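You operate a simulated robot arm through the tools that you are given. There is no shell and no other tool. Be economical: measure what you need, move in short steps, check, and stop when the job is done.

Carry out the task below with a simulated two-armed robot. There is one attempt and no reset: what you move stays moved.

## Task
Pick up the black waste jar with one hand, pass it to the other hand and put it on the top of the carton cart. Put one of the number cards from the top of the grey table on top of the white stack. Put the small yellow ink tub on the third corner wire rack shelf from the top away in the inside of the white tray. The order is free. Set down upright: black waste jar, number card, small yellow ink tub.

Only the result counts: the job must be done as asked and must still hold three seconds after the hand-in. Knocking over, shifting, dropping, spilling or breaking anything else fails it.

## Robot
Two 6-joint arms with two-finger parallel grippers on one trunk, on a base that drives. Base frame: it is fixed to the floor where the robot stands at the start and does not move with it; the origin is under the middle of the robot, x ahead of it, y to its left, z up. Readings come in mm, rad, newtons and seconds.
The left shoulder is at the start at [60, 187, 1197], the right one opposite. With the tool pointing down near the work surface each hand reaches from about 260 to 620 mm from the robot's upright axis, wherever it stands, measured 20 degrees to its own side. Places, roughly: inside of the white tray (30x20 cm) [720, -6220, 900]; small yellow ink tub [7000, -4250, 1250]; top of the carton cart (60x20 cm) [-1180, -3500, 1040]; white stack (36x29x4 cm) [600, -1100, 900]. Payload 1.57 kg a hand.
Tool frame (each hand has its own): the origin (TCP) lies between the finger pads and is the grasp point; the fingertips stand 30 mm ahead of it; z points along the fingers, y is the line along which they close. The gripper opens to 110 mm. The fingers are 24 mm wide and 12 mm thick; the gripper's body (48 by 112 mm) begins 78 mm behind the TCP.
Orientation is that of the tool frame in the base frame, as a unit quaternion [w, x, y, z]. With the fingers straight down and closing along the base's y, the tool's x points along the base's -x, its y along +y and its z along -z.

## Interface
- The arms move only by the tool play_rows. It takes "left_deltas", "right_deltas" or both (then of equal length, played together; a hand with none holds still); each is a list of rows, each a list of 3 entries, a list of its own where there are three numbers: the shift along the tool's x, y, z in mm, then the turn, a rotation vector about the tool's x, y, z in rad, then the gripper command, from -1 (fully open) to 1 (shut), values between in proportion. In form: [[[tx, ty, tz], [wx, wy, wz], jaw], ...]. A call has 1 to 10 rows; each row shifts and turns the commanded pose from where the row before left it, along the tool's axes as they then stand. Rows are played at 5 a second. More than 50 mm and 0.15 rad between two rows, or a gripper value outside its range, and nothing of the call is played. Where a pose cannot be reached the arm comes as near as it can. A force on the tool above 40 N (or 10 N above the force at the start of the call, whichever is more), or a blocked arm, ends the call early, and 0.2 s more pass. The fingers move at their own pace (about 153 mm/s each) and stop on an object; they squeeze with about 31 N. The grip force told is the motor's: it shows also when the fingers shut on nothing. Time passes only in rows, and 0.2 s behind the last, so rows that do not move let the fingers close. It gives the time, the measured TCP pose, the force on the tool (base axes), the opening and the grip force at its end, in the units of the frame above (readings bear some noise), with the torque about the TCP (base axes, N m) and any sound that the robot's microphone picked up.
- Cameras (640 x 400 px; columns grow to the right, rows downward): "scene" is now at [-5.4, -39.1, 1736.5]; the picture's right is [-0.54, -0.84, 0.00], its down [-0.69, 0.44, -0.58] and it looks along [0.49, -0.31, -0.82] (base axes); focal length 274 px, centre (320, 200). "left" rides on the left gripper at [70, -16, -141] in its tool frame; the picture's right is [0.23, 0.97, 0.00], its down [-0.86, 0.20, -0.48] and it looks along [-0.47, 0.11, 0.88] (tool axes); focal length 222 px, centre (320, 200). "right" rides on the right gripper at [70, 16, -141] in its tool frame; the picture's right is [-0.23, 0.97, 0.00], its down [-0.86, -0.20, -0.48] and it looks along [-0.47, -0.11, 0.88] (tool axes); focal length 222 px, centre (320, 200).
- grab_frame(camera): a new picture of that camera. No time passes.
- lift_body(by): slides the trunk up (or, below 0, down) by that many mm; the arms and the scene camera ride with it, the base frame stays. It gives what a move gives, with no picture.
- roll_base(legs): drives the robot by 1 to 6 legs, each [ahead, left, turn to the left] in mm, mm and rad, along the robot's own axes; the way and the turn of a leg run together, so that a leg with both is an arc; at most 1500 mm and 3.142 rad a leg. The arms and the cameras ride along, it lands a little off, and it stops where it bumps. It gives what a move gives.
- head_to(pan, tilt): turns the head with the scene camera to pan (to the left, within 1.501 rad either way) and tilt (down, from -0.506 to 1.204), counted from straight ahead of the robot. It gives what a move gives.
- pixel_to_xyz(camera, pixels): there is no depth. For up to 12 entries [column, row, z] of the newest picture of that camera ("zoom" is the newest enlarged one), the place [x, y] in the base frame at which the ray of that pixel passes the height z, good to about 2 mm, but the place of the scene camera against the robot may be out by one fixed shift of up to 12 mm in any direction. No time passes.
- close_up(camera, box): a new picture of the part [left, top, right, bottom] of that camera's present view, enlarged. No time passes.
- hand_in(): hands the job in; it is judged then, once.

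Work in short steps. Measure before you move; look again where a grasp or a placing could have gone wrong, and mend it. You have 110 turns and 88 pictures in all, those below and enlarged ones among them. Open the grippers and draw the arms clear of the work before you hand the job in, unless the task says otherwise; then end with one line.

The tools are called after ">>>" as a command line: name --argument value ..., lists and objects as JSON in quotes. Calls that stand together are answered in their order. play_rows: Moves the arms, as the interface text tells. Its arguments: {"type":"object","properties":{"left_deltas":{"type":"array"},"right_deltas":{"type":"array"}},"required":[]} The other tools are called the same way: lift_body (by) slides the trunk up or down; roll_base (legs) drives the base; head_to (pan, tilt) turns the head that bears the scene camera; grab_frame (camera) takes a picture; pixel_to_xyz (camera, pixels) gives the place at which the rays of pixels pass given heights; close_up (camera, box) takes an enlarged picture of a part of a camera's view; hand_in () hands the job in.

At the start:

```text
time: 0.0
left_tcp_pos: [278.3, -28.8, 1137.6]
left_tcp_rot: [0.0, 0.0, 1.0, 0.0]
left_ft_force: [-0.8, -0.2, 0.3]
left_ft_torque: [-0.01, 0.04, 0.0]
left_width: 110.1
left_grip_force: 0.1
right_tcp_pos: [317.7, -342.8, 1190.5]
right_tcp_rot: [0.0, 0.0, 1.0, -0.001]
right_ft_force: [0.1, -0.4, 0.0]
right_ft_torque: [0.04, -0.01, -0.02]
right_width: 109.9
right_grip_force: 0.0
trunk travel left (down, up): [-825.0, 165.0]
robot x, y, heading: [1.0, 2.2, 0.003]
head pan, tilt: [-0.572, 0.955]
```

scene: 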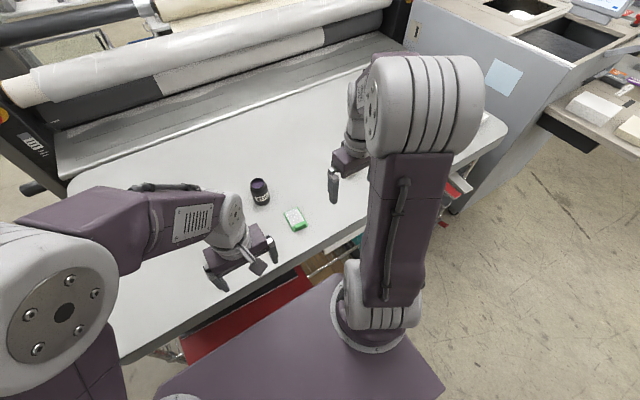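
right: 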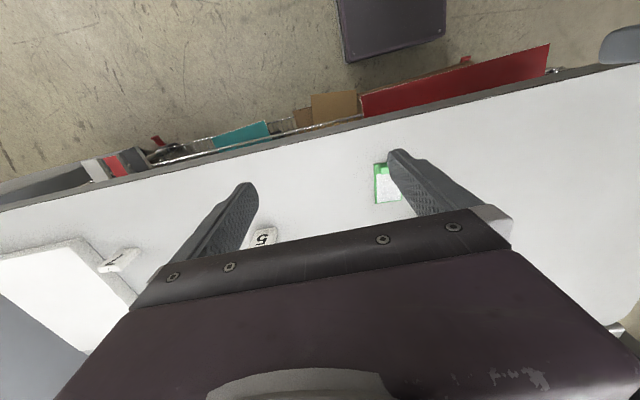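
left: 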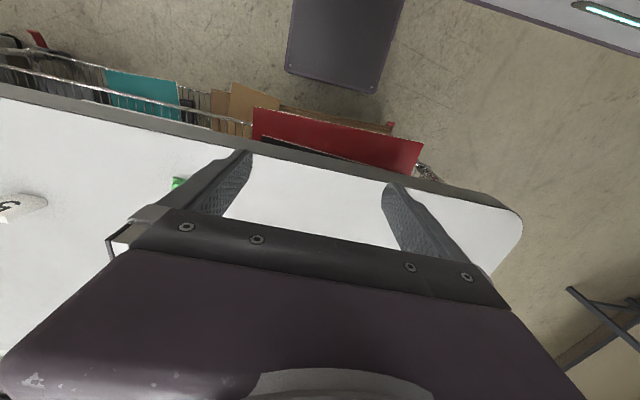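

The scene shows the jar near (260,191) and a green item at (295,218), and the right camera shows number cards at (263,237) and (120,260). I enlarge the work area to see them better.

>>> close_up --camera "scene" --box '[200, 130, 360, 280]'

>>> pixel_to_xyz --camera "right" --pixels '[[263, 237, 880], [120, 260, 880], [386, 180, 880], [80, 240, 900], [320, 135, 870]]'

>>> pixel_to_xyz --camera "scene" --pixels '[[262, 202, 870], [259, 182, 940], [295, 218, 880], [470, 180, 870]]'

```text
2.67 times, centred on (280, 205) of scene
```

zoom: 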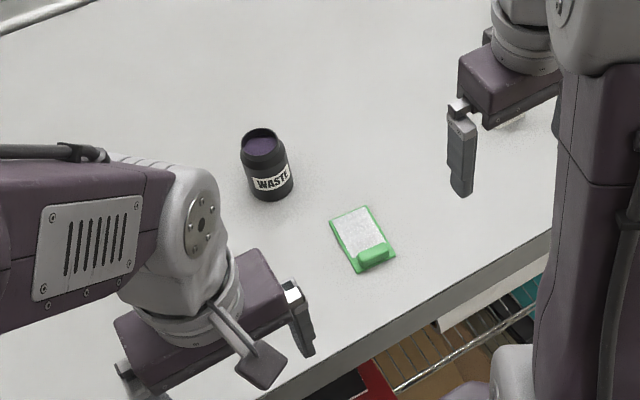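

```text
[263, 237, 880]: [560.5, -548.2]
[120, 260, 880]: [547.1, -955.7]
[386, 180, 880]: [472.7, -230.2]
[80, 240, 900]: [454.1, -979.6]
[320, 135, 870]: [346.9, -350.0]
```

```text
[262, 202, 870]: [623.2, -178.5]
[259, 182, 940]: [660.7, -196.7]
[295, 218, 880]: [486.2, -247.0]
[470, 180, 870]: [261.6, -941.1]
```

The jar is a wide-open black tub labelled WASTE. I turn the head right to see the cards and the stack.

>>> head_to --pan -1.1 --tilt 0.7

>>> grab_frame --camera "scene"

```text
time: 0.9
left_tcp_pos: [279.0, -27.9, 1137.7]
left_tcp_rot: [0.0, 0.0, 1.0, 0.001]
left_ft_force: [0.1, -0.1, -0.3]
left_ft_torque: [0.0, 0.01, 0.02]
left_width: 110.0
left_grip_force: 0.1
right_tcp_pos: [318.4, -344.1, 1190.0]
right_tcp_rot: [0.0, 0.001, 1.0, 0.0]
right_ft_force: [0.0, -0.3, 0.1]
right_ft_torque: [-0.02, 0.0, 0.0]
right_width: 109.8
right_grip_force: 0.0
trunk travel left (down, up): [-825.0, 165.0]
robot x, y, heading: [-0.9, 3.0, 0.0]
head pan, tilt: [-1.1, 0.7]
```

```text
83 pictures are left
```

scene: 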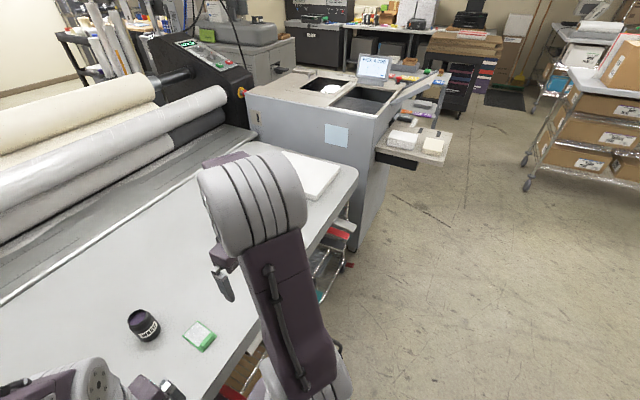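

The right upper arm hides the stack side. I measure the table edge from the right camera before strafing along it.

>>> grab_frame --camera "right"

>>> pixel_to_xyz --camera "right" --pixels '[[50, 195, 870], [320, 130, 870], [600, 68, 870], [350, 62, 250], [445, 40, 250], [340, 5, 250], [5, 190, 700]]'

>>> pixel_to_xyz --camera "scene" --pixels '[[357, 175, 870], [350, 262, 0], [305, 198, 890], [600, 70, 1000], [530, 190, 0], [640, 210, 0]]'

```text
82 pictures are left
```

right: 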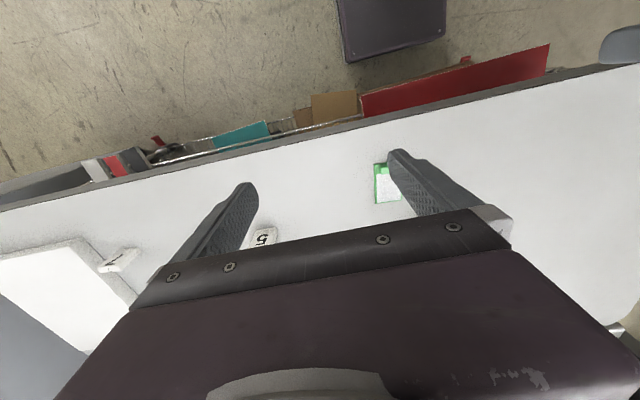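

```text
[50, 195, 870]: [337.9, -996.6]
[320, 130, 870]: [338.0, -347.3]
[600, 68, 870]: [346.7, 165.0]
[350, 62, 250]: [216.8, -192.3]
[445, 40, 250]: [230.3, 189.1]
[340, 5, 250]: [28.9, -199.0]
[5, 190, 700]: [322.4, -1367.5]
```

```text
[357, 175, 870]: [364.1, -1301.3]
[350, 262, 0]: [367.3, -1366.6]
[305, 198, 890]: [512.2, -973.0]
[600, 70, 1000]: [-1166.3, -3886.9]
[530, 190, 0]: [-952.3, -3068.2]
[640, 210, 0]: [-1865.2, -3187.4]
```

The table edge runs along y at x≈340 and the base front is at x≈220, so strafing is clear. I strafe 500 mm to the right.

>>> roll_base --legs '[[-10, -500, 0]]'

>>> head_to --pan -0.3 --tilt 0.8

>>> grab_frame --camera "scene"

>>> grab_frame --camera "right"

```text
time: 3.8
left_tcp_pos: [273.4, -510.5, 1137.6]
left_tcp_rot: [0.001, -0.007, 1.0, -0.001]
left_ft_force: [-0.4, 0.3, 0.0]
left_ft_torque: [0.02, -0.02, 0.01]
left_width: 110.1
left_grip_force: 0.0
right_tcp_pos: [314.8, -826.6, 1192.1]
right_tcp_rot: [-0.001, -0.007, 1.0, -0.001]
right_ft_force: [-0.2, 0.3, -0.8]
right_ft_torque: [-0.03, 0.02, 0.02]
right_width: 110.0
right_grip_force: 0.0
trunk travel left (down, up): [-825.0, 165.0]
robot x, y, heading: [-4.6, -485.3, 0.018]
head pan, tilt: [-1.1, 0.7]
```

```text
time: 5.0
left_tcp_pos: [271.9, -511.7, 1139.0]
left_tcp_rot: [0.0, -0.008, 1.0, 0.001]
left_ft_force: [0.1, -0.4, 0.1]
left_ft_torque: [0.0, -0.01, -0.02]
left_width: 110.1
left_grip_force: 0.0
right_tcp_pos: [315.4, -826.3, 1191.1]
right_tcp_rot: [0.0, -0.008, 1.0, 0.0]
right_ft_force: [-0.7, 0.9, -0.3]
right_ft_torque: [0.01, 0.03, -0.02]
right_width: 110.2
right_grip_force: 0.1
trunk travel left (down, up): [-825.0, 165.0]
robot x, y, heading: [-7.4, -487.7, 0.015]
head pan, tilt: [-0.3, 0.799]
```

```text
81 pictures are left
```

scene: 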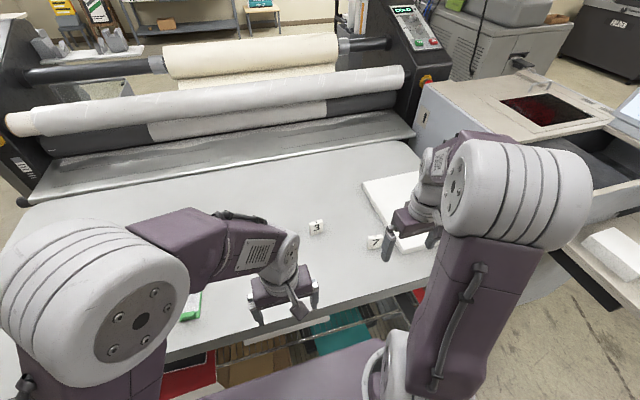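

```text
80 pictures are left
```

right: 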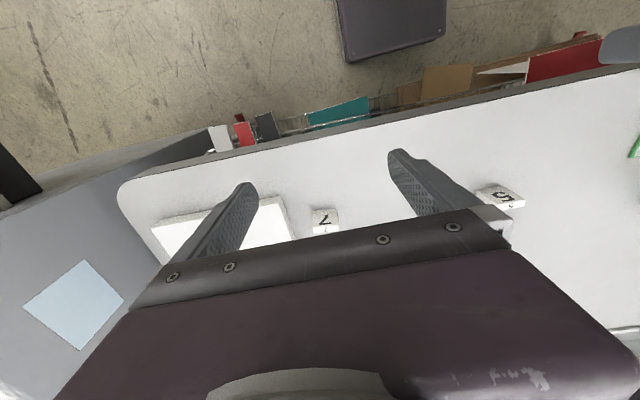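

Two number cards, 3 at (316,226) and 7 at (374,241), are beside the stack. I enlarge them and locate them.

>>> close_up --camera "scene" --box '[296, 170, 456, 270]'

>>> pixel_to_xyz --camera "scene" --pixels '[[316, 232, 870], [374, 248, 870], [363, 183, 890], [416, 172, 890], [397, 250, 890]]'

>>> pixel_to_xyz --camera "right" --pixels '[[324, 221, 870], [312, 210, 870], [338, 209, 870], [340, 233, 870], [500, 197, 870], [277, 197, 890], [297, 240, 890], [150, 220, 890]]'

```text
4.00 times, centred on (376, 220) of scene
```

zoom: 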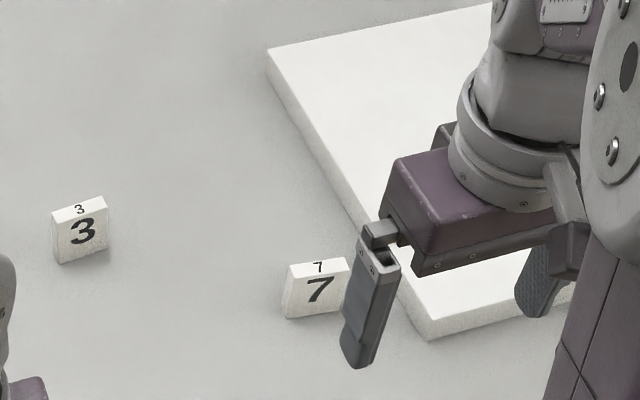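

```text
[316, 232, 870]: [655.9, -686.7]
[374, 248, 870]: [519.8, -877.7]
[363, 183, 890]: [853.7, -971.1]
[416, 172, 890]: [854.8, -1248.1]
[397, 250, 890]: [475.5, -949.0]
```

```text
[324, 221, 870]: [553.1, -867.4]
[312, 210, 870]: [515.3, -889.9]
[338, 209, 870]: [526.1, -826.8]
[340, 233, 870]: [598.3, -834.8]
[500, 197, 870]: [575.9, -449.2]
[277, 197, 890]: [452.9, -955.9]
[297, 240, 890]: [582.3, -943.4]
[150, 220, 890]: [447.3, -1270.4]
```

The cards are small upright blocks; card 7's front foot is at about (520,-860), by the stack. I strafe another 300 mm so the right hand can reach both.

>>> roll_base --legs '[[0, -300, -0.015]]'

>>> grab_frame --camera "right"

>>> grab_frame --camera "scene"

```text
time: 7.0
left_tcp_pos: [274.6, -818.0, 1138.3]
left_tcp_rot: [0.0, 0.001, 1.0, 0.0]
left_ft_force: [-0.4, 0.8, -0.2]
left_ft_torque: [-0.03, 0.02, 0.03]
left_width: 109.9
left_grip_force: 0.0
right_tcp_pos: [311.2, -1132.8, 1191.6]
right_tcp_rot: [0.0, 0.002, 1.0, -0.001]
right_ft_force: [0.2, -0.1, -0.6]
right_ft_torque: [-0.02, -0.01, -0.01]
right_width: 110.0
right_grip_force: 0.0
trunk travel left (down, up): [-825.0, 165.0]
robot x, y, heading: [-4.8, -789.1, -0.001]
head pan, tilt: [-0.3, 0.799]
```

```text
78 pictures are left
```

right: 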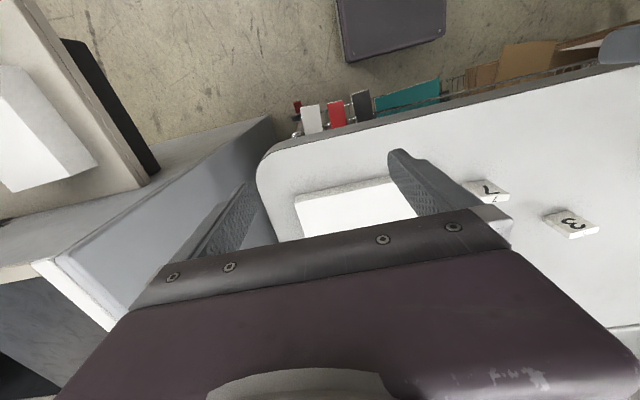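

```text
77 pictures are left
```

scene: 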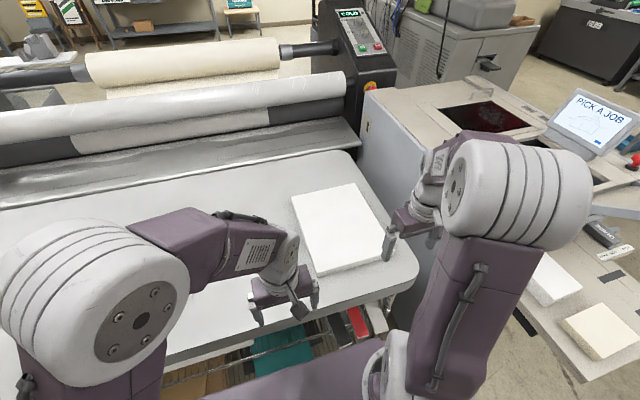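

Card 7 is at right-cam (487,190), and the left hand hangs close to it. I move the left hand away to the left while the right hand goes above the card.

>>> play_rows --left_deltas '[[[0, 40, 0], [0, 0, 0], -1], [[0, 40, 0], [0, 0, 0], -1], [[0, 40, 0], [0, 0, 0], -1], [[0, 40, 0], [0, 0, 0], -1], [[0, 40, 0], [0, 0, 0], -1], [[0, 0, 0], [0, 0, 0], -1], [[0, 0, 0], [0, 0, 0], -1]]' --right_deltas '[[[-20, 38, 10], [0, 0, 0], -1], [[-20, 38, 10], [0, 0, 0], -1], [[-20, 38, 10], [0, 0, 0], -1], [[-20, 38, 20], [0, 0, 0], -1], [[-30, 38, 20], [0, 0, 0], -1], [[-30, 38, 20], [0, 0, 0], -1], [[-30, 38, 20], [0, 0, 0], -1]]'

>>> grab_frame --camera "right"

>>> grab_frame --camera "scene"

```text
refused: row 5 steps farther than a row can; nothing moved
```

```text
76 pictures are left
```

right: 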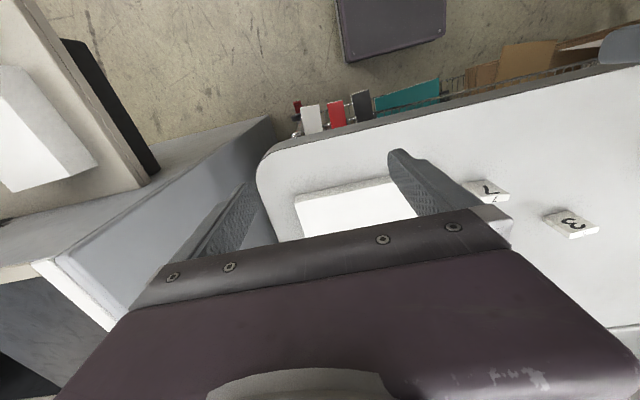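

```text
75 pictures are left
```

scene: 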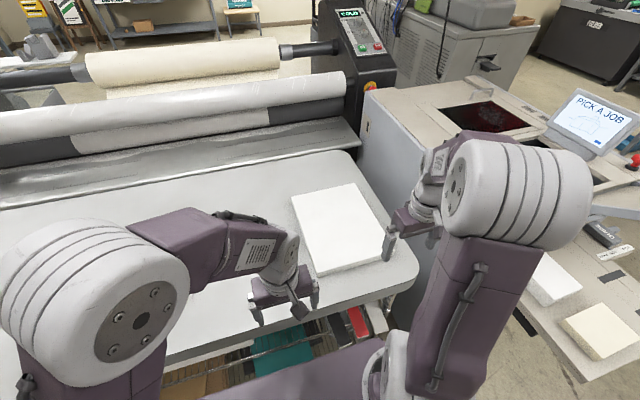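

The call was refused because a step was over 50 mm, so I replay it with smaller steps. Pictures only after it succeeds.

>>> play_rows --left_deltas '[[[0, 40, 0], [0, 0, 0], -1], [[0, 40, 0], [0, 0, 0], -1], [[0, 40, 0], [0, 0, 0], -1], [[0, 40, 0], [0, 0, 0], -1], [[0, 40, 0], [0, 0, 0], -1], [[0, 0, 0], [0, 0, 0], -1], [[0, 0, 0], [0, 0, 0], -1], [[0, 0, 0], [0, 0, 0], -1]]' --right_deltas '[[[-20, 34, 10], [0, 0, 0], -1], [[-20, 34, 10], [0, 0, 0], -1], [[-20, 34, 10], [0, 0, 0], -1], [[-20, 34, 10], [0, 0, 0], -1], [[-28, 34, 10], [0, 0, 0], -1], [[-28, 34, 10], [0, 0, 0], -1], [[-28, 34, 10], [0, 0, 0], -1], [[-26, 30, 10], [0, 0, 0], -1]]'

>>> grab_frame --camera "right"

```text
time: 8.8
left_tcp_pos: [276.8, -619.0, 1138.7]
left_tcp_rot: [0.0, 0.003, 1.0, 0.0]
left_ft_force: [0.5, 0.4, -0.1]
left_ft_torque: [0.0, 0.03, 0.01]
left_width: 110.0
left_grip_force: 0.0
right_tcp_pos: [505.3, -864.1, 1109.1]
right_tcp_rot: [-0.001, 0.003, 1.0, -0.001]
right_ft_force: [0.4, 0.0, -0.4]
right_ft_torque: [-0.03, 0.01, -0.02]
right_width: 110.2
right_grip_force: 0.1
trunk travel left (down, up): [-825.0, 165.0]
robot x, y, heading: [-4.7, -789.1, -0.007]
head pan, tilt: [-0.3, 0.799]
```

```text
74 pictures are left
```

right: 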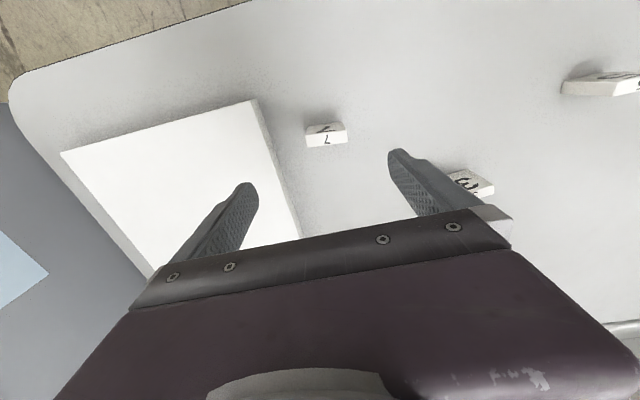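

Card 7 is now visible at (326,135). I enlarge it and triangulate heights.

>>> close_up --camera "right" --box '[280, 100, 376, 160]'

>>> pixel_to_xyz --camera "right" --pixels '[[326, 126, 870], [326, 126, 840], [256, 100, 890], [326, 140, 900]]'

>>> close_up --camera "scene" --box '[220, 180, 380, 280]'

```text
6.67 times, centred on (328, 130) of right
```

zoom: 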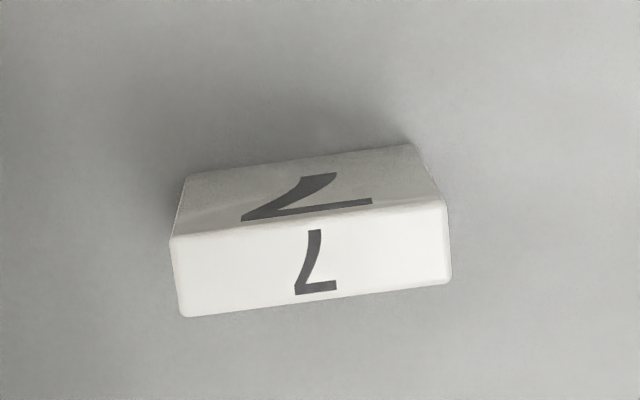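

```text
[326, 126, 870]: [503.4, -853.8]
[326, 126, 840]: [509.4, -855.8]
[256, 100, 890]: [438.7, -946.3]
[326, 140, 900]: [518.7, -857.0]
```

```text
4.00 times, centred on (300, 230) of scene
```

zoom: 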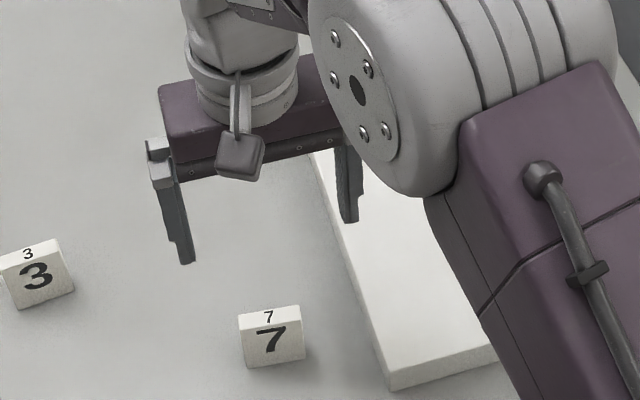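

I compute the card's top corners to get its yaw, size and centre.

>>> pixel_to_xyz --camera "right" --pixels '[[305.8, 135.7, 930], [347, 130, 930], [307.4, 147.6, 930], [347.5, 142.4, 930], [307.7, 126.7, 880], [341.8, 121.7, 880], [324.7, 124.3, 900]]'

```text
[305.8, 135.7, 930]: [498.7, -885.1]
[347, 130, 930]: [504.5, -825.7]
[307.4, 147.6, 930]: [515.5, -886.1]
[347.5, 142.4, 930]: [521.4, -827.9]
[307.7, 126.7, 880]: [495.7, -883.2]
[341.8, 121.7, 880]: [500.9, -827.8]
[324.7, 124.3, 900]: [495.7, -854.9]
```

Card 7 is about 59 × 18 mm, centred near (510,-856), turned about 0.1 rad. I align the hand and come down to z≈960.

>>> play_rows --right_deltas '[[[-5, 8, 20], [0, 0, 0.098], -1], [[0, 0, 45], [0, 0, 0], -1], [[0, 0, 45], [0, 0, 0], -1], [[0, 0, 35], [0, 0, 0], -1], [[0, 0, 0], [0, 0, 0], -1]]'

>>> grab_frame --camera "right"

>>> close_up --camera "scene" --box '[220, 180, 380, 280]'

```text
time: 10.0
left_tcp_pos: [274.2, -619.5, 1139.4]
left_tcp_rot: [0.0, 0.0, 1.0, -0.001]
left_ft_force: [-0.2, -0.9, -0.9]
left_ft_torque: [0.0, 0.0, 0.03]
left_width: 109.9
left_grip_force: 0.1
right_tcp_pos: [506.2, -858.0, 965.9]
right_tcp_rot: [-0.001, 0.05, 0.999, 0.0]
right_ft_force: [0.6, 0.5, -1.2]
right_ft_torque: [0.03, -0.04, -0.01]
right_width: 110.0
right_grip_force: 0.0
trunk travel left (down, up): [-825.0, 165.0]
robot x, y, heading: [-3.6, -790.6, -0.006]
head pan, tilt: [-0.3, 0.799]
```

```text
71 pictures are left
```

right: 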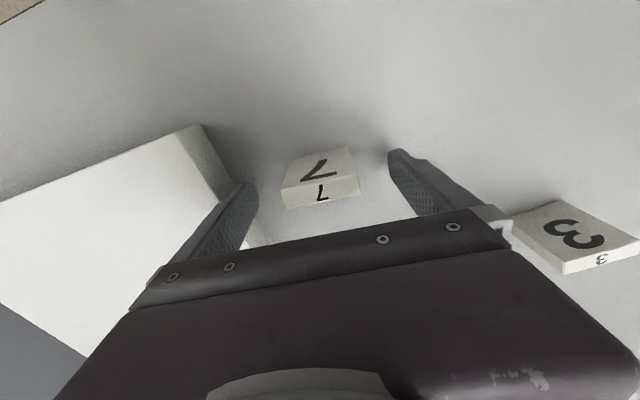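

```text
4.00 times, centred on (300, 230) of scene
```

zoom: 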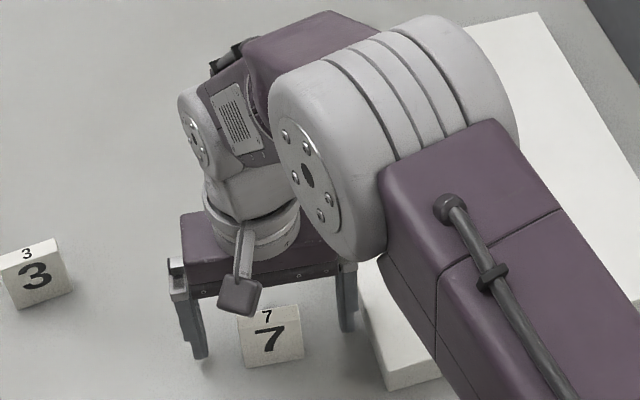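

The card sits between the fingers at (320,175). I query its edges at several heights to pin down the table height.

>>> pixel_to_xyz --camera "right" --pixels '[[319, 157, 860], [319, 157, 880], [319, 157, 900], [285, 192, 910], [285, 192, 930], [359, 175, 920], [322, 199, 920], [322, 183, 920], [190, 126, 920]]'

```text
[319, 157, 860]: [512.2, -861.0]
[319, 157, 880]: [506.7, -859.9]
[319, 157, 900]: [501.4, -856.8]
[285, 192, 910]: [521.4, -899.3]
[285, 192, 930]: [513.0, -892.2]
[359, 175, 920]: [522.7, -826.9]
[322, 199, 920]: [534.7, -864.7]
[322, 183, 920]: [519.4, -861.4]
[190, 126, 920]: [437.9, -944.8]
```

The width ratio between views and the scene view (fingertip level with the card's foot) show the table is near z≈930, so the card already stands between the fingers. I close the gripper here.

>>> play_rows --right_deltas '[[[0, 0, 0], [0, 0, 0], 0], [[0, 0, 0], [0, 0, 0], 0.5], [[0, 0, 0], [0, 0, 0], 1], [[0, 0, 0], [0, 0, 0], 1]]'

>>> grab_frame --camera "right"

```text
time: 11.0
left_tcp_pos: [275.0, -620.0, 1138.2]
left_tcp_rot: [0.0, 0.002, 1.0, 0.0]
left_ft_force: [-1.2, 0.1, -0.3]
left_ft_torque: [-0.02, -0.02, 0.01]
left_width: 110.1
left_grip_force: 0.1
right_tcp_pos: [506.4, -859.1, 965.6]
right_tcp_rot: [0.0, 0.051, 0.999, 0.0]
right_ft_force: [0.1, 0.3, 0.5]
right_ft_torque: [0.04, 0.0, -0.03]
right_width: 49.0
right_grip_force: 31.2
trunk travel left (down, up): [-825.0, 165.0]
robot x, y, heading: [-8.4, -790.4, -0.006]
head pan, tilt: [-0.3, 0.799]
```

```text
69 pictures are left
```

right: 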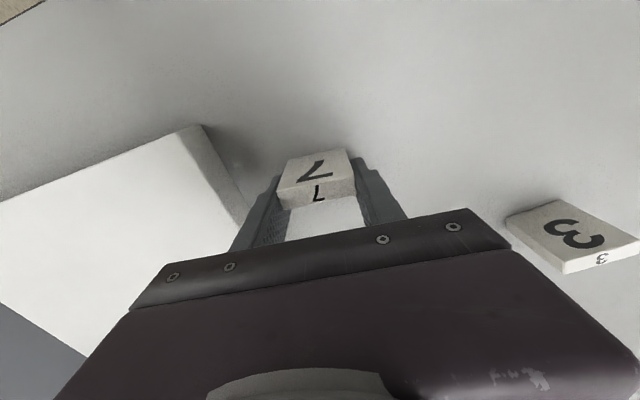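

The card is gripped at 49 mm, matching the estimate. I lift 100 mm and move over the near part of the stack at about (540,-1030).

>>> play_rows --right_deltas '[[[0, 0, -30], [0, 0, 0], 1], [[0, 0, -35], [0, 0, 0], 1], [[0, 0, -35], [0, 0, 0], 1], [[-12, -40, 0], [0, 0, 0], 1], [[-13, -42, 0], [0, 0, 0], 1], [[-13, -42, 0], [0, 0, 0], 1], [[-13, -42, 0], [0, 0, 0], 1], [[0, 0, 0], [0, 0, 0], 1]]'

>>> grab_frame --camera "right"

>>> close_up --camera "scene" --box '[220, 160, 420, 285]'

```text
time: 12.8
left_tcp_pos: [275.2, -620.6, 1138.8]
left_tcp_rot: [0.001, 0.002, 1.0, 0.0]
left_ft_force: [-0.2, 0.2, -0.4]
left_ft_torque: [-0.04, 0.01, -0.01]
left_width: 110.3
left_grip_force: 0.0
right_tcp_pos: [540.4, -1032.6, 1065.4]
right_tcp_rot: [0.0, 0.051, 0.999, 0.001]
right_ft_force: [-0.2, 0.3, 0.2]
right_ft_torque: [-0.03, -0.02, 0.0]
right_width: 49.1
right_grip_force: 31.0
trunk travel left (down, up): [-825.0, 165.0]
robot x, y, heading: [-1.4, -791.0, 0.0]
head pan, tilt: [-0.3, 0.799]
```

```text
68 pictures are left
```

right: 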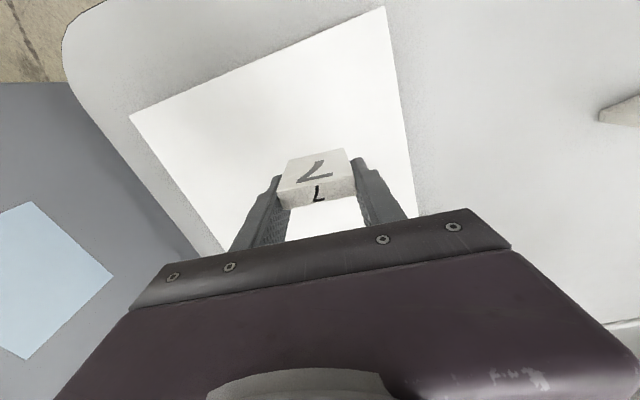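

```text
3.20 times, centred on (320, 222) of scene
```

zoom: 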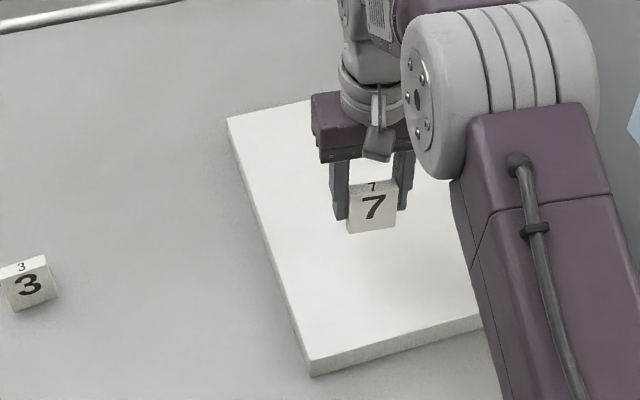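

Card 7 hangs well inside the stack's outline. Expected gap is about 60 mm; I lower 50 mm, then creep.

>>> play_rows --right_deltas '[[[0, 0, 25], [0, 0, 0], 1], [[0, 0, 20], [0, 0, 0], 1], [[0, 0, 5], [0, 0, 0], 1], [[0, 0, 3], [0, 0, 0], 1]]'

>>> close_up --camera "scene" --box '[280, 180, 380, 242]'

```text
time: 13.8
left_tcp_pos: [274.8, -620.5, 1138.8]
left_tcp_rot: [0.001, 0.001, 1.0, -0.001]
left_ft_force: [-0.5, 1.1, -0.9]
left_ft_torque: [0.0, 0.02, -0.01]
left_width: 110.1
left_grip_force: 0.1
right_tcp_pos: [541.3, -1029.7, 1011.6]
right_tcp_rot: [0.001, 0.051, 0.999, 0.0]
right_ft_force: [0.9, 0.2, -0.8]
right_ft_torque: [0.04, 0.02, 0.03]
right_width: 49.0
right_grip_force: 31.0
trunk travel left (down, up): [-825.0, 165.0]
robot x, y, heading: [-9.9, -791.4, -0.0]
head pan, tilt: [-0.3, 0.799]
```

```text
6.40 times, centred on (330, 211) of scene
```

zoom: 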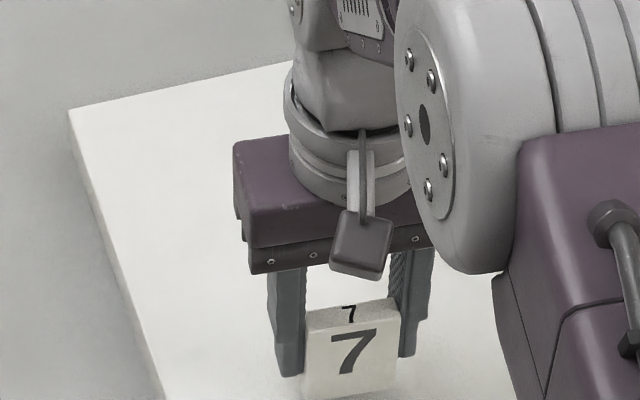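

No contact yet at z=1011.6 (force ≈0). I creep down 2 mm per row.

>>> play_rows --right_deltas '[[[0, 0, 2], [0, 0, 0], 1], [[0, 0, 2], [0, 0, 0], 1], [[0, 0, 2], [0, 0, 0], 1]]'

```text
time: 14.6
left_tcp_pos: [274.8, -621.3, 1139.2]
left_tcp_rot: [0.0, 0.003, 1.0, 0.001]
left_ft_force: [-0.2, -0.1, -0.9]
left_ft_torque: [-0.01, 0.02, 0.0]
left_width: 110.1
left_grip_force: 0.1
right_tcp_pos: [542.0, -1029.9, 1005.9]
right_tcp_rot: [0.0, 0.05, 0.999, 0.0]
right_ft_force: [0.7, -0.7, -0.6]
right_ft_torque: [-0.01, 0.02, 0.0]
right_width: 49.3
right_grip_force: 30.8
trunk travel left (down, up): [-825.0, 165.0]
robot x, y, heading: [-3.2, -790.0, -0.003]
head pan, tilt: [-0.3, 0.799]
```

Force still ~0 at 1005.9; I keep creeping in single-mm rows.

>>> play_rows --right_deltas '[[[0, 0, 1], [0, 0, 0], 1], [[0, 0, 1], [0, 0, 0], 1], [[0, 0, 1], [0, 0, 0], 1]]'

>>> close_up --camera "scene" --box '[280, 200, 380, 262]'

```text
time: 15.4
left_tcp_pos: [274.3, -621.0, 1139.0]
left_tcp_rot: [0.0, 0.001, 1.0, 0.0]
left_ft_force: [-0.2, -1.2, 0.5]
left_ft_torque: [0.02, -0.01, 0.02]
left_width: 110.2
left_grip_force: 0.0
right_tcp_pos: [541.1, -1029.6, 1004.0]
right_tcp_rot: [0.0, 0.05, 0.999, 0.0]
right_ft_force: [0.0, 0.5, -0.9]
right_ft_torque: [0.01, -0.01, -0.01]
right_width: 49.2
right_grip_force: 30.9
trunk travel left (down, up): [-825.0, 165.0]
robot x, y, heading: [-6.5, -792.8, -0.007]
head pan, tilt: [-0.3, 0.799]
```

```text
6.40 times, centred on (330, 231) of scene
```

zoom: 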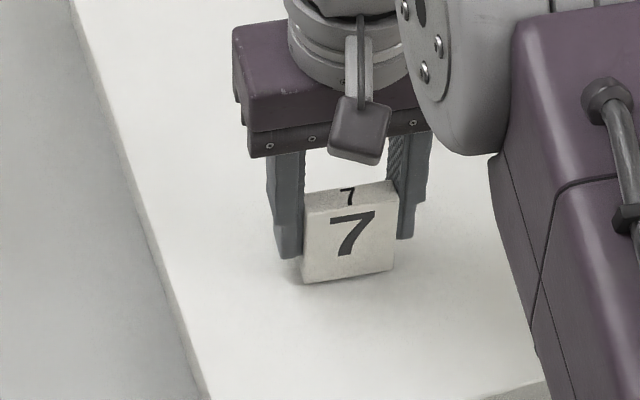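

A thin shadow under the card's foot at (340,285) shows only a few mm left. I continue down in 1 mm rows.

>>> play_rows --right_deltas '[[[0, 0, 1], [0, 0, 0], 1], [[0, 0, 1], [0, 0, 0], 1], [[0, 0, 1], [0, 0, 0], 1]]'

```text
time: 16.2
left_tcp_pos: [275.3, -619.9, 1138.4]
left_tcp_rot: [0.001, 0.002, 1.0, 0.0]
left_ft_force: [0.7, 0.0, 0.7]
left_ft_torque: [-0.01, 0.01, 0.02]
left_width: 110.3
left_grip_force: 0.0
right_tcp_pos: [542.7, -1029.2, 1000.4]
right_tcp_rot: [0.0, 0.05, 0.999, 0.0]
right_ft_force: [0.2, 0.5, -1.1]
right_ft_torque: [0.0, 0.0, 0.02]
right_width: 48.9
right_grip_force: 31.2
trunk travel left (down, up): [-825.0, 165.0]
robot x, y, heading: [-7.9, -786.1, -0.003]
head pan, tilt: [-0.3, 0.799]
```

Still no contact at 1000.4. I go on in 1 mm rows.

>>> play_rows --right_deltas '[[[0, 0, 1], [0, 0, 0], 1], [[0, 0, 1], [0, 0, 0], 1], [[0, 0, 1], [0, 0, 0], 1], [[0, 0, 1], [0, 0, 0], 1]]'

>>> close_up --camera "scene" --box '[310, 220, 360, 252]'

```text
time: 17.2
left_tcp_pos: [271.9, -620.1, 1140.2]
left_tcp_rot: [0.001, 0.001, 1.0, -0.002]
left_ft_force: [0.7, 1.4, 0.5]
left_ft_torque: [-0.01, 0.02, -0.03]
left_width: 110.0
left_grip_force: 0.0
right_tcp_pos: [540.3, -1030.5, 998.9]
right_tcp_rot: [0.004, 0.051, 0.999, 0.0]
right_ft_force: [0.6, -1.5, 21.7]
right_ft_torque: [0.02, 0.19, 0.0]
right_width: 49.3
right_grip_force: 30.5
trunk travel left (down, up): [-825.0, 165.0]
robot x, y, heading: [-7.8, -792.1, -0.002]
head pan, tilt: [-0.3, 0.799]
```

```text
12.50 times, centred on (335, 236) of scene
```

zoom: 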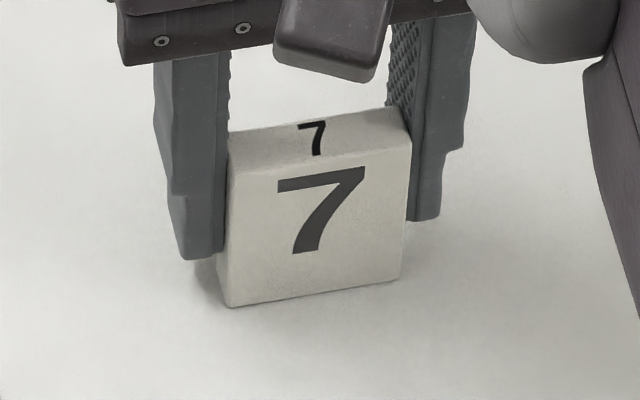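

Contact: 21.7 N at z=998.9, card on the stack. I relieve 1.5 mm, open, and lift away.

>>> play_rows --right_deltas '[[[0, 0, -1.7], [0, 0, 0], 1], [[0, 0, 0], [0, 0, 0], 0], [[0, 0, 0], [0, 0, 0], -1], [[0, 0, -30], [0, 0, 0], -1], [[0, 0, -40], [0, 0, 0], -1], [[0, 0, -45], [0, 0, 0], -1], [[0, 0, -45], [0, 0, 0], -1]]'

>>> grab_frame --camera "scene"

```text
time: 18.8
left_tcp_pos: [274.5, -619.7, 1140.4]
left_tcp_rot: [0.0, 0.002, 1.0, 0.0]
left_ft_force: [-0.2, 0.7, 0.0]
left_ft_torque: [-0.01, 0.0, 0.01]
left_width: 109.9
left_grip_force: 0.1
right_tcp_pos: [540.2, -1029.8, 1158.2]
right_tcp_rot: [0.0, 0.05, 0.999, -0.001]
right_ft_force: [0.7, 0.8, -0.7]
right_ft_torque: [-0.01, 0.04, -0.02]
right_width: 110.0
right_grip_force: 0.0
trunk travel left (down, up): [-825.0, 165.0]
robot x, y, heading: [-6.3, -788.8, -0.003]
head pan, tilt: [-0.3, 0.799]
```

```text
63 pictures are left
```

scene: 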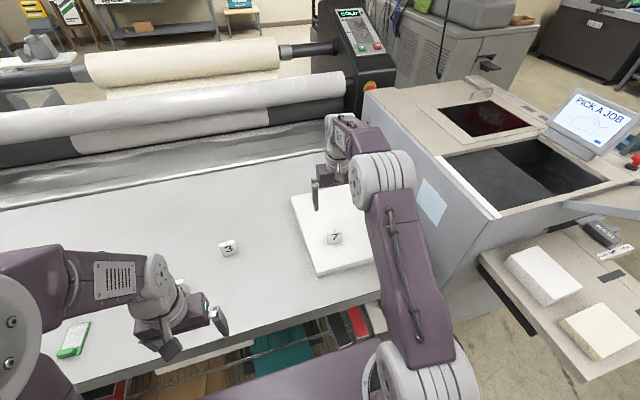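

Card 7 stands on the stack at (334,237). Now the jar: I drive back left ~770 mm with both hands high, then look with the right camera.

>>> roll_base --legs '[[0, 770, 0], [35, 0, 0.003]]'

>>> head_to --pan -0.2 --tilt 0.95

>>> grab_frame --camera "scene"

>>> grab_frame --camera "right"

```text
time: 23.4
left_tcp_pos: [313.4, 143.7, 1142.4]
left_tcp_rot: [0.003, 0.009, 1.0, 0.001]
left_ft_force: [-0.7, -0.1, 1.5]
left_ft_torque: [0.0, -0.05, 0.03]
left_width: 110.2
left_grip_force: 0.0
right_tcp_pos: [576.5, -269.7, 1159.9]
right_tcp_rot: [0.003, 0.058, 0.998, 0.0]
right_ft_force: [-0.8, 0.7, 0.0]
right_ft_torque: [0.03, -0.09, 0.0]
right_width: 110.1
right_grip_force: 0.1
trunk travel left (down, up): [-825.0, 165.0]
robot x, y, heading: [39.6, -25.4, -0.021]
head pan, tilt: [-0.3, 0.799]
```

```text
time: 24.1
left_tcp_pos: [319.8, 143.9, 1139.9]
left_tcp_rot: [0.0, 0.009, 1.0, 0.0]
left_ft_force: [-0.1, 0.6, 0.2]
left_ft_torque: [0.0, -0.02, 0.02]
left_width: 109.9
left_grip_force: 0.0
right_tcp_pos: [581.4, -268.3, 1156.7]
right_tcp_rot: [0.0, 0.058, 0.998, 0.0]
right_ft_force: [0.3, 0.9, -0.7]
right_ft_torque: [-0.01, 0.03, 0.0]
right_width: 110.0
right_grip_force: 0.1
trunk travel left (down, up): [-825.0, 165.0]
robot x, y, heading: [37.3, -23.8, -0.017]
head pan, tilt: [-0.201, 0.949]
```

```text
62 pictures are left
```

scene: 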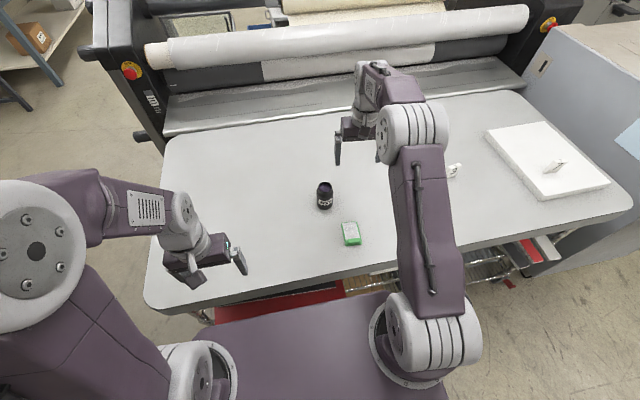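

```text
61 pictures are left
```

right: 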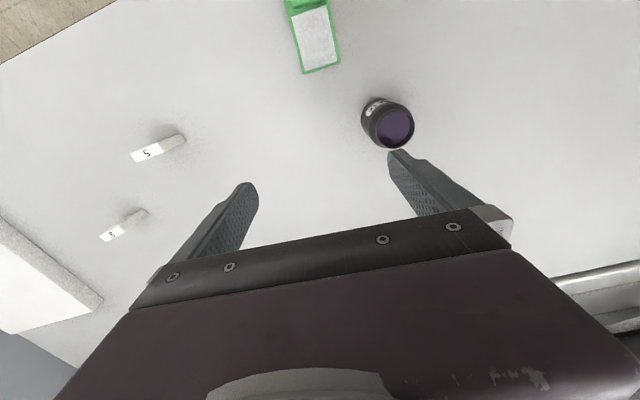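

The card on the stack at (553,165) deserves an enlarged look; I also enlarge and locate the jar at right-cam (390,127).

>>> close_up --camera "scene" --box '[430, 110, 630, 235]'

>>> close_up --camera "right" --box '[340, 80, 436, 160]'

>>> pixel_to_xyz --camera "scene" --pixels '[[325, 207, 930], [324, 187, 1000], [325, 207, 920], [332, 205, 930], [317, 205, 930]]'

```text
3.20 times, centred on (530, 172) of scene
```

zoom: 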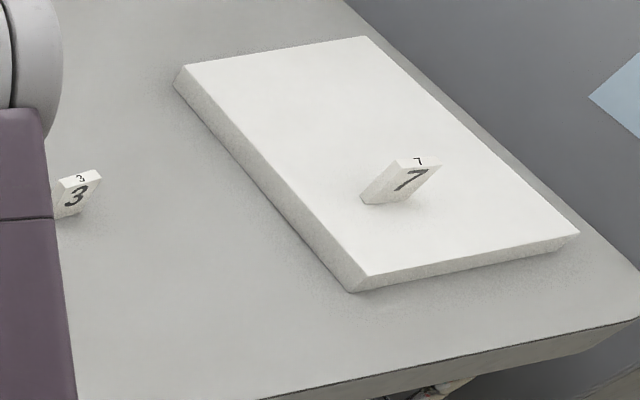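

```text
5.00 times, centred on (388, 120) of right
```

zoom: 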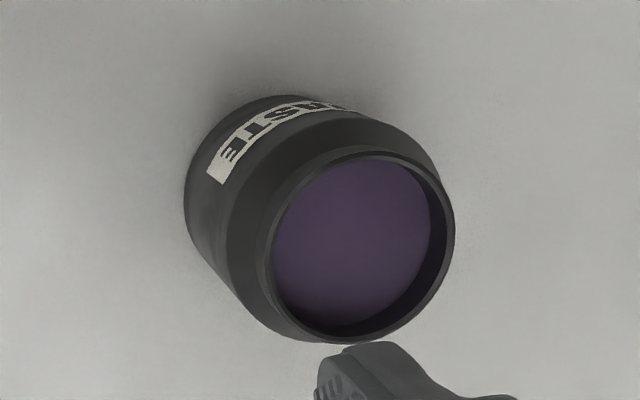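

```text
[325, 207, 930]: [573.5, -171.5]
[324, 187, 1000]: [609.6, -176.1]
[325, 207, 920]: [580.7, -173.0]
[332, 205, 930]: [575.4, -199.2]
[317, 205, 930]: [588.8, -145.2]
```

The card stands upright on the stack. The jar is ~60 mm wide with liquid in it; I compute its axis from the right camera.

>>> pixel_to_xyz --camera "right" --pixels '[[411.5, 129, 1000], [411.5, 129, 980], [397, 116, 930], [397, 116, 940], [393, 127, 990], [430, 131, 990]]'

```text
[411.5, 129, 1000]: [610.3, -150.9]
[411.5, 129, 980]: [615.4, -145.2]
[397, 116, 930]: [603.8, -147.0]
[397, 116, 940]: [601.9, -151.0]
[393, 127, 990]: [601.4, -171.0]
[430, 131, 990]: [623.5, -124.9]
```

Jar axis ≈ (605,-153). I turn the right hand to 45° yaw (closing diagonally) and the left hand the other way, in free space.

>>> play_rows --left_deltas '[[[0, 0, 0], [0, 0, 0.13], -1], [[0, 0, 0], [0, 0, 0.13], -1], [[0, 0, 0], [0, 0, 0.13], -1], [[0, 0, 0], [0, 0, 0.13], -1], [[0, 0, 0], [0, 0, 0.13], -1], [[0, 0, 0], [0, 0, 0.12], -1], [[0, 0, 0], [0, 0, 0], -1], [[0, 0, 0], [0, 0, 0], -1], [[0, 0, 0], [0, 0, 0], -1]]' --right_deltas '[[[0, 0, 0], [0, 0, -0.15], -1], [[0, 0, 0], [0, 0, -0.15], -1], [[0, 0, 0], [0, 0, -0.15], -1], [[0, 0, 0], [0, 0, -0.15], -1], [[0, 0, 0], [0, 0, -0.15], -1], [[0, 0, 0], [0, 0, -0.15], -1], [[-32, 21, 10], [0, 0, 0], -1], [[-32, 21, 10], [0, 0, 0], -1], [[-31, 22, 10], [0, 0, 0], -1]]'

>>> grab_frame --camera "right"

>>> grab_frame --camera "scene"

```text
time: 26.1
left_tcp_pos: [321.9, 144.1, 1138.9]
left_tcp_rot: [-0.001, 0.384, 0.923, -0.001]
left_ft_force: [-0.1, 0.3, -0.1]
left_ft_torque: [0.03, 0.02, 0.03]
left_width: 110.1
left_grip_force: 0.1
right_tcp_pos: [604.1, -155.7, 1127.7]
right_tcp_rot: [0.0, -0.382, 0.924, 0.0]
right_ft_force: [0.0, -0.1, 0.5]
right_ft_torque: [-0.01, -0.01, 0.0]
right_width: 110.1
right_grip_force: 0.1
trunk travel left (down, up): [-825.0, 165.0]
robot x, y, heading: [39.3, -23.8, -0.016]
head pan, tilt: [-0.201, 0.949]
```

```text
58 pictures are left
```

right: 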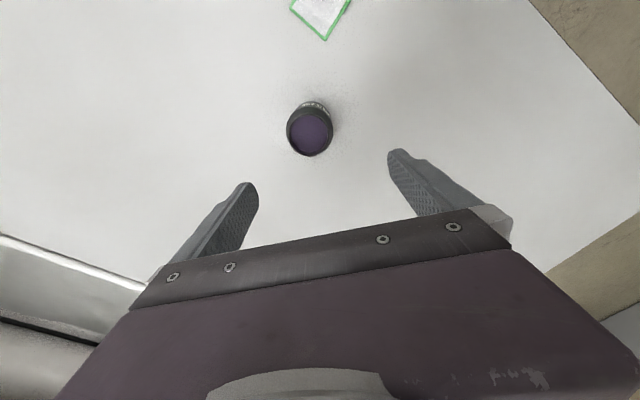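

```text
57 pictures are left
```

scene: 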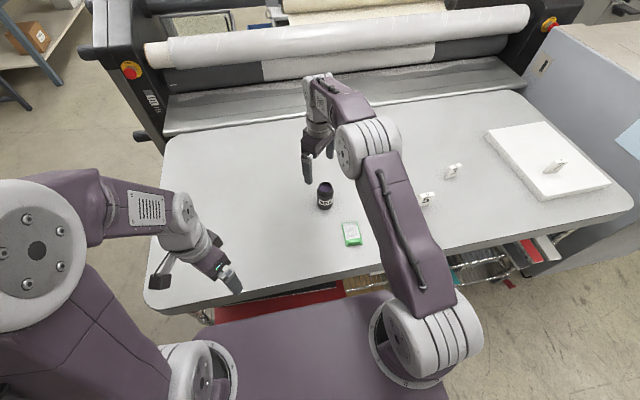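

In the right view the jar's rim centre is at (311,134). I compute its place at likely rim heights.

>>> pixel_to_xyz --camera "right" --pixels '[[311, 135, 1000], [311, 135, 980], [312, 121, 940], [312, 121, 930], [293, 138, 990], [330, 131, 990]]'

>>> close_up --camera "right" --box '[270, 90, 350, 165]'

```text
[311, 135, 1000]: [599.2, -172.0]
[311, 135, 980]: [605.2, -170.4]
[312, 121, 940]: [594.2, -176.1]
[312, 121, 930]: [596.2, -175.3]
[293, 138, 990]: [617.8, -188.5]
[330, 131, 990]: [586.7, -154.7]
```

```text
5.33 times, centred on (310, 128) of right
```

zoom: 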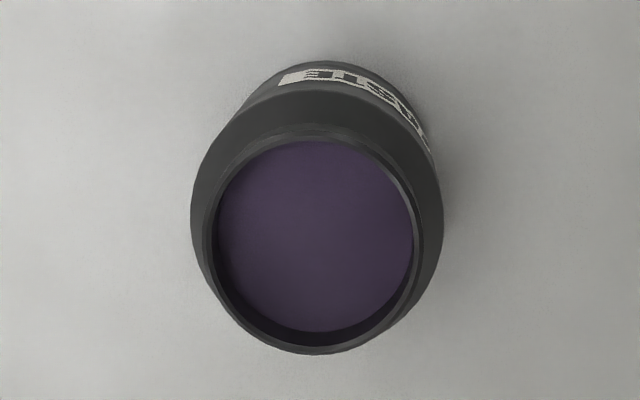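

Scene and hand views together suggest the jar is ~95 mm tall with the rim near z≈1030 and axis ≈ (590,-173). I shift there, lower a little, and recheck.

>>> play_rows --right_deltas '[[[22, -2, 0], [0, 0, 0], -1], [[0, 0, 20], [0, 0, 0], -1], [[0, 0, 0], [0, 0, 0], -1]]'

>>> grab_frame --camera "right"

>>> close_up --camera "scene" --box '[280, 120, 400, 220]'

```text
time: 26.9
left_tcp_pos: [321.7, 143.7, 1139.3]
left_tcp_rot: [0.0, 0.383, 0.924, 0.0]
left_ft_force: [0.5, 0.4, 0.8]
left_ft_torque: [0.02, 0.0, 0.01]
left_width: 110.2
left_grip_force: 0.0
right_tcp_pos: [588.7, -173.2, 1108.1]
right_tcp_rot: [0.0, -0.383, 0.924, 0.0]
right_ft_force: [-0.1, -1.0, -0.4]
right_ft_torque: [0.0, 0.0, 0.01]
right_width: 110.1
right_grip_force: 0.1
trunk travel left (down, up): [-825.0, 165.0]
robot x, y, heading: [39.6, -22.3, -0.017]
head pan, tilt: [-0.201, 0.949]
```

```text
55 pictures are left
```

right: 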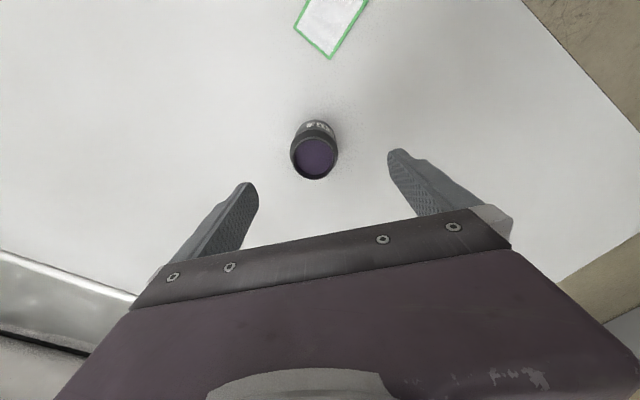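

```text
4.00 times, centred on (340, 170) of scene
```

zoom: 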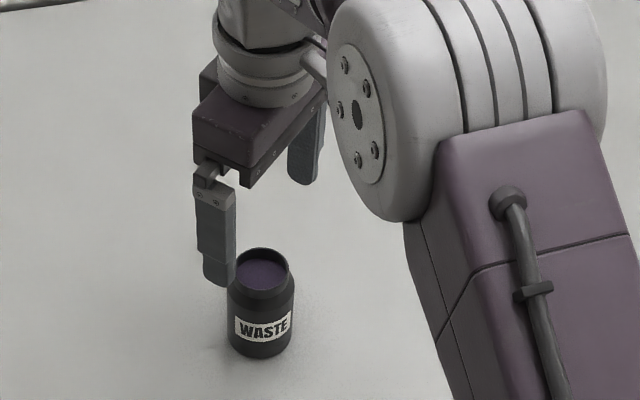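

The rim centre at (315,155) and base lie within ~5 mm of the tool axis. I correct 5 mm sideways and lower to z≈1050 to recheck clearance.

>>> play_rows --right_deltas '[[[0, -5, 10], [0, 0, 0], -1], [[0, 0, 24], [0, 0, 0], -1], [[0, 0, 24], [0, 0, 0], -1], [[0, 0, 0], [0, 0, 0], -1]]'

>>> grab_frame --camera "right"

>>> close_up --camera "scene" --box '[280, 120, 400, 220]'

```text
time: 27.9
left_tcp_pos: [321.6, 144.2, 1138.9]
left_tcp_rot: [0.0, 0.383, 0.924, 0.0]
left_ft_force: [0.1, 1.2, 0.0]
left_ft_torque: [-0.01, -0.03, -0.02]
left_width: 110.0
left_grip_force: 0.1
right_tcp_pos: [593.1, -177.1, 1049.0]
right_tcp_rot: [-0.001, -0.382, 0.924, 0.0]
right_ft_force: [-1.1, -0.3, -0.5]
right_ft_torque: [0.03, -0.03, 0.0]
right_width: 109.9
right_grip_force: 0.1
trunk travel left (down, up): [-825.0, 165.0]
robot x, y, heading: [37.4, -25.9, -0.016]
head pan, tilt: [-0.201, 0.949]
```

```text
53 pictures are left
```

right: 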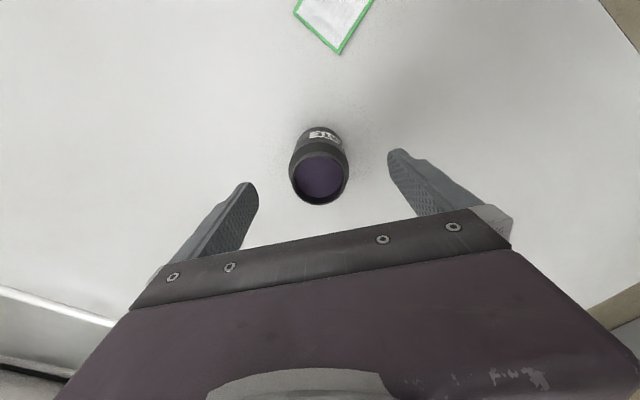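

```text
4.00 times, centred on (340, 170) of scene
```

zoom: 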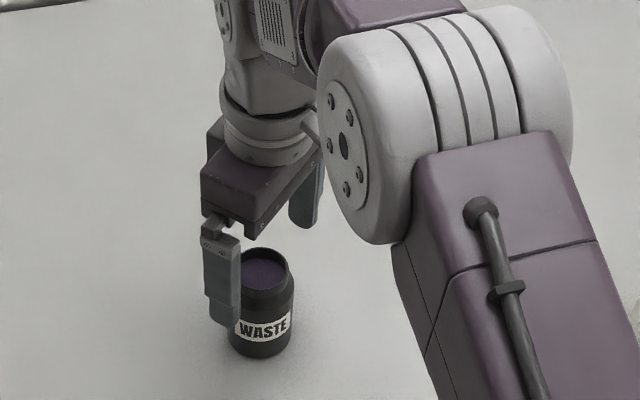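

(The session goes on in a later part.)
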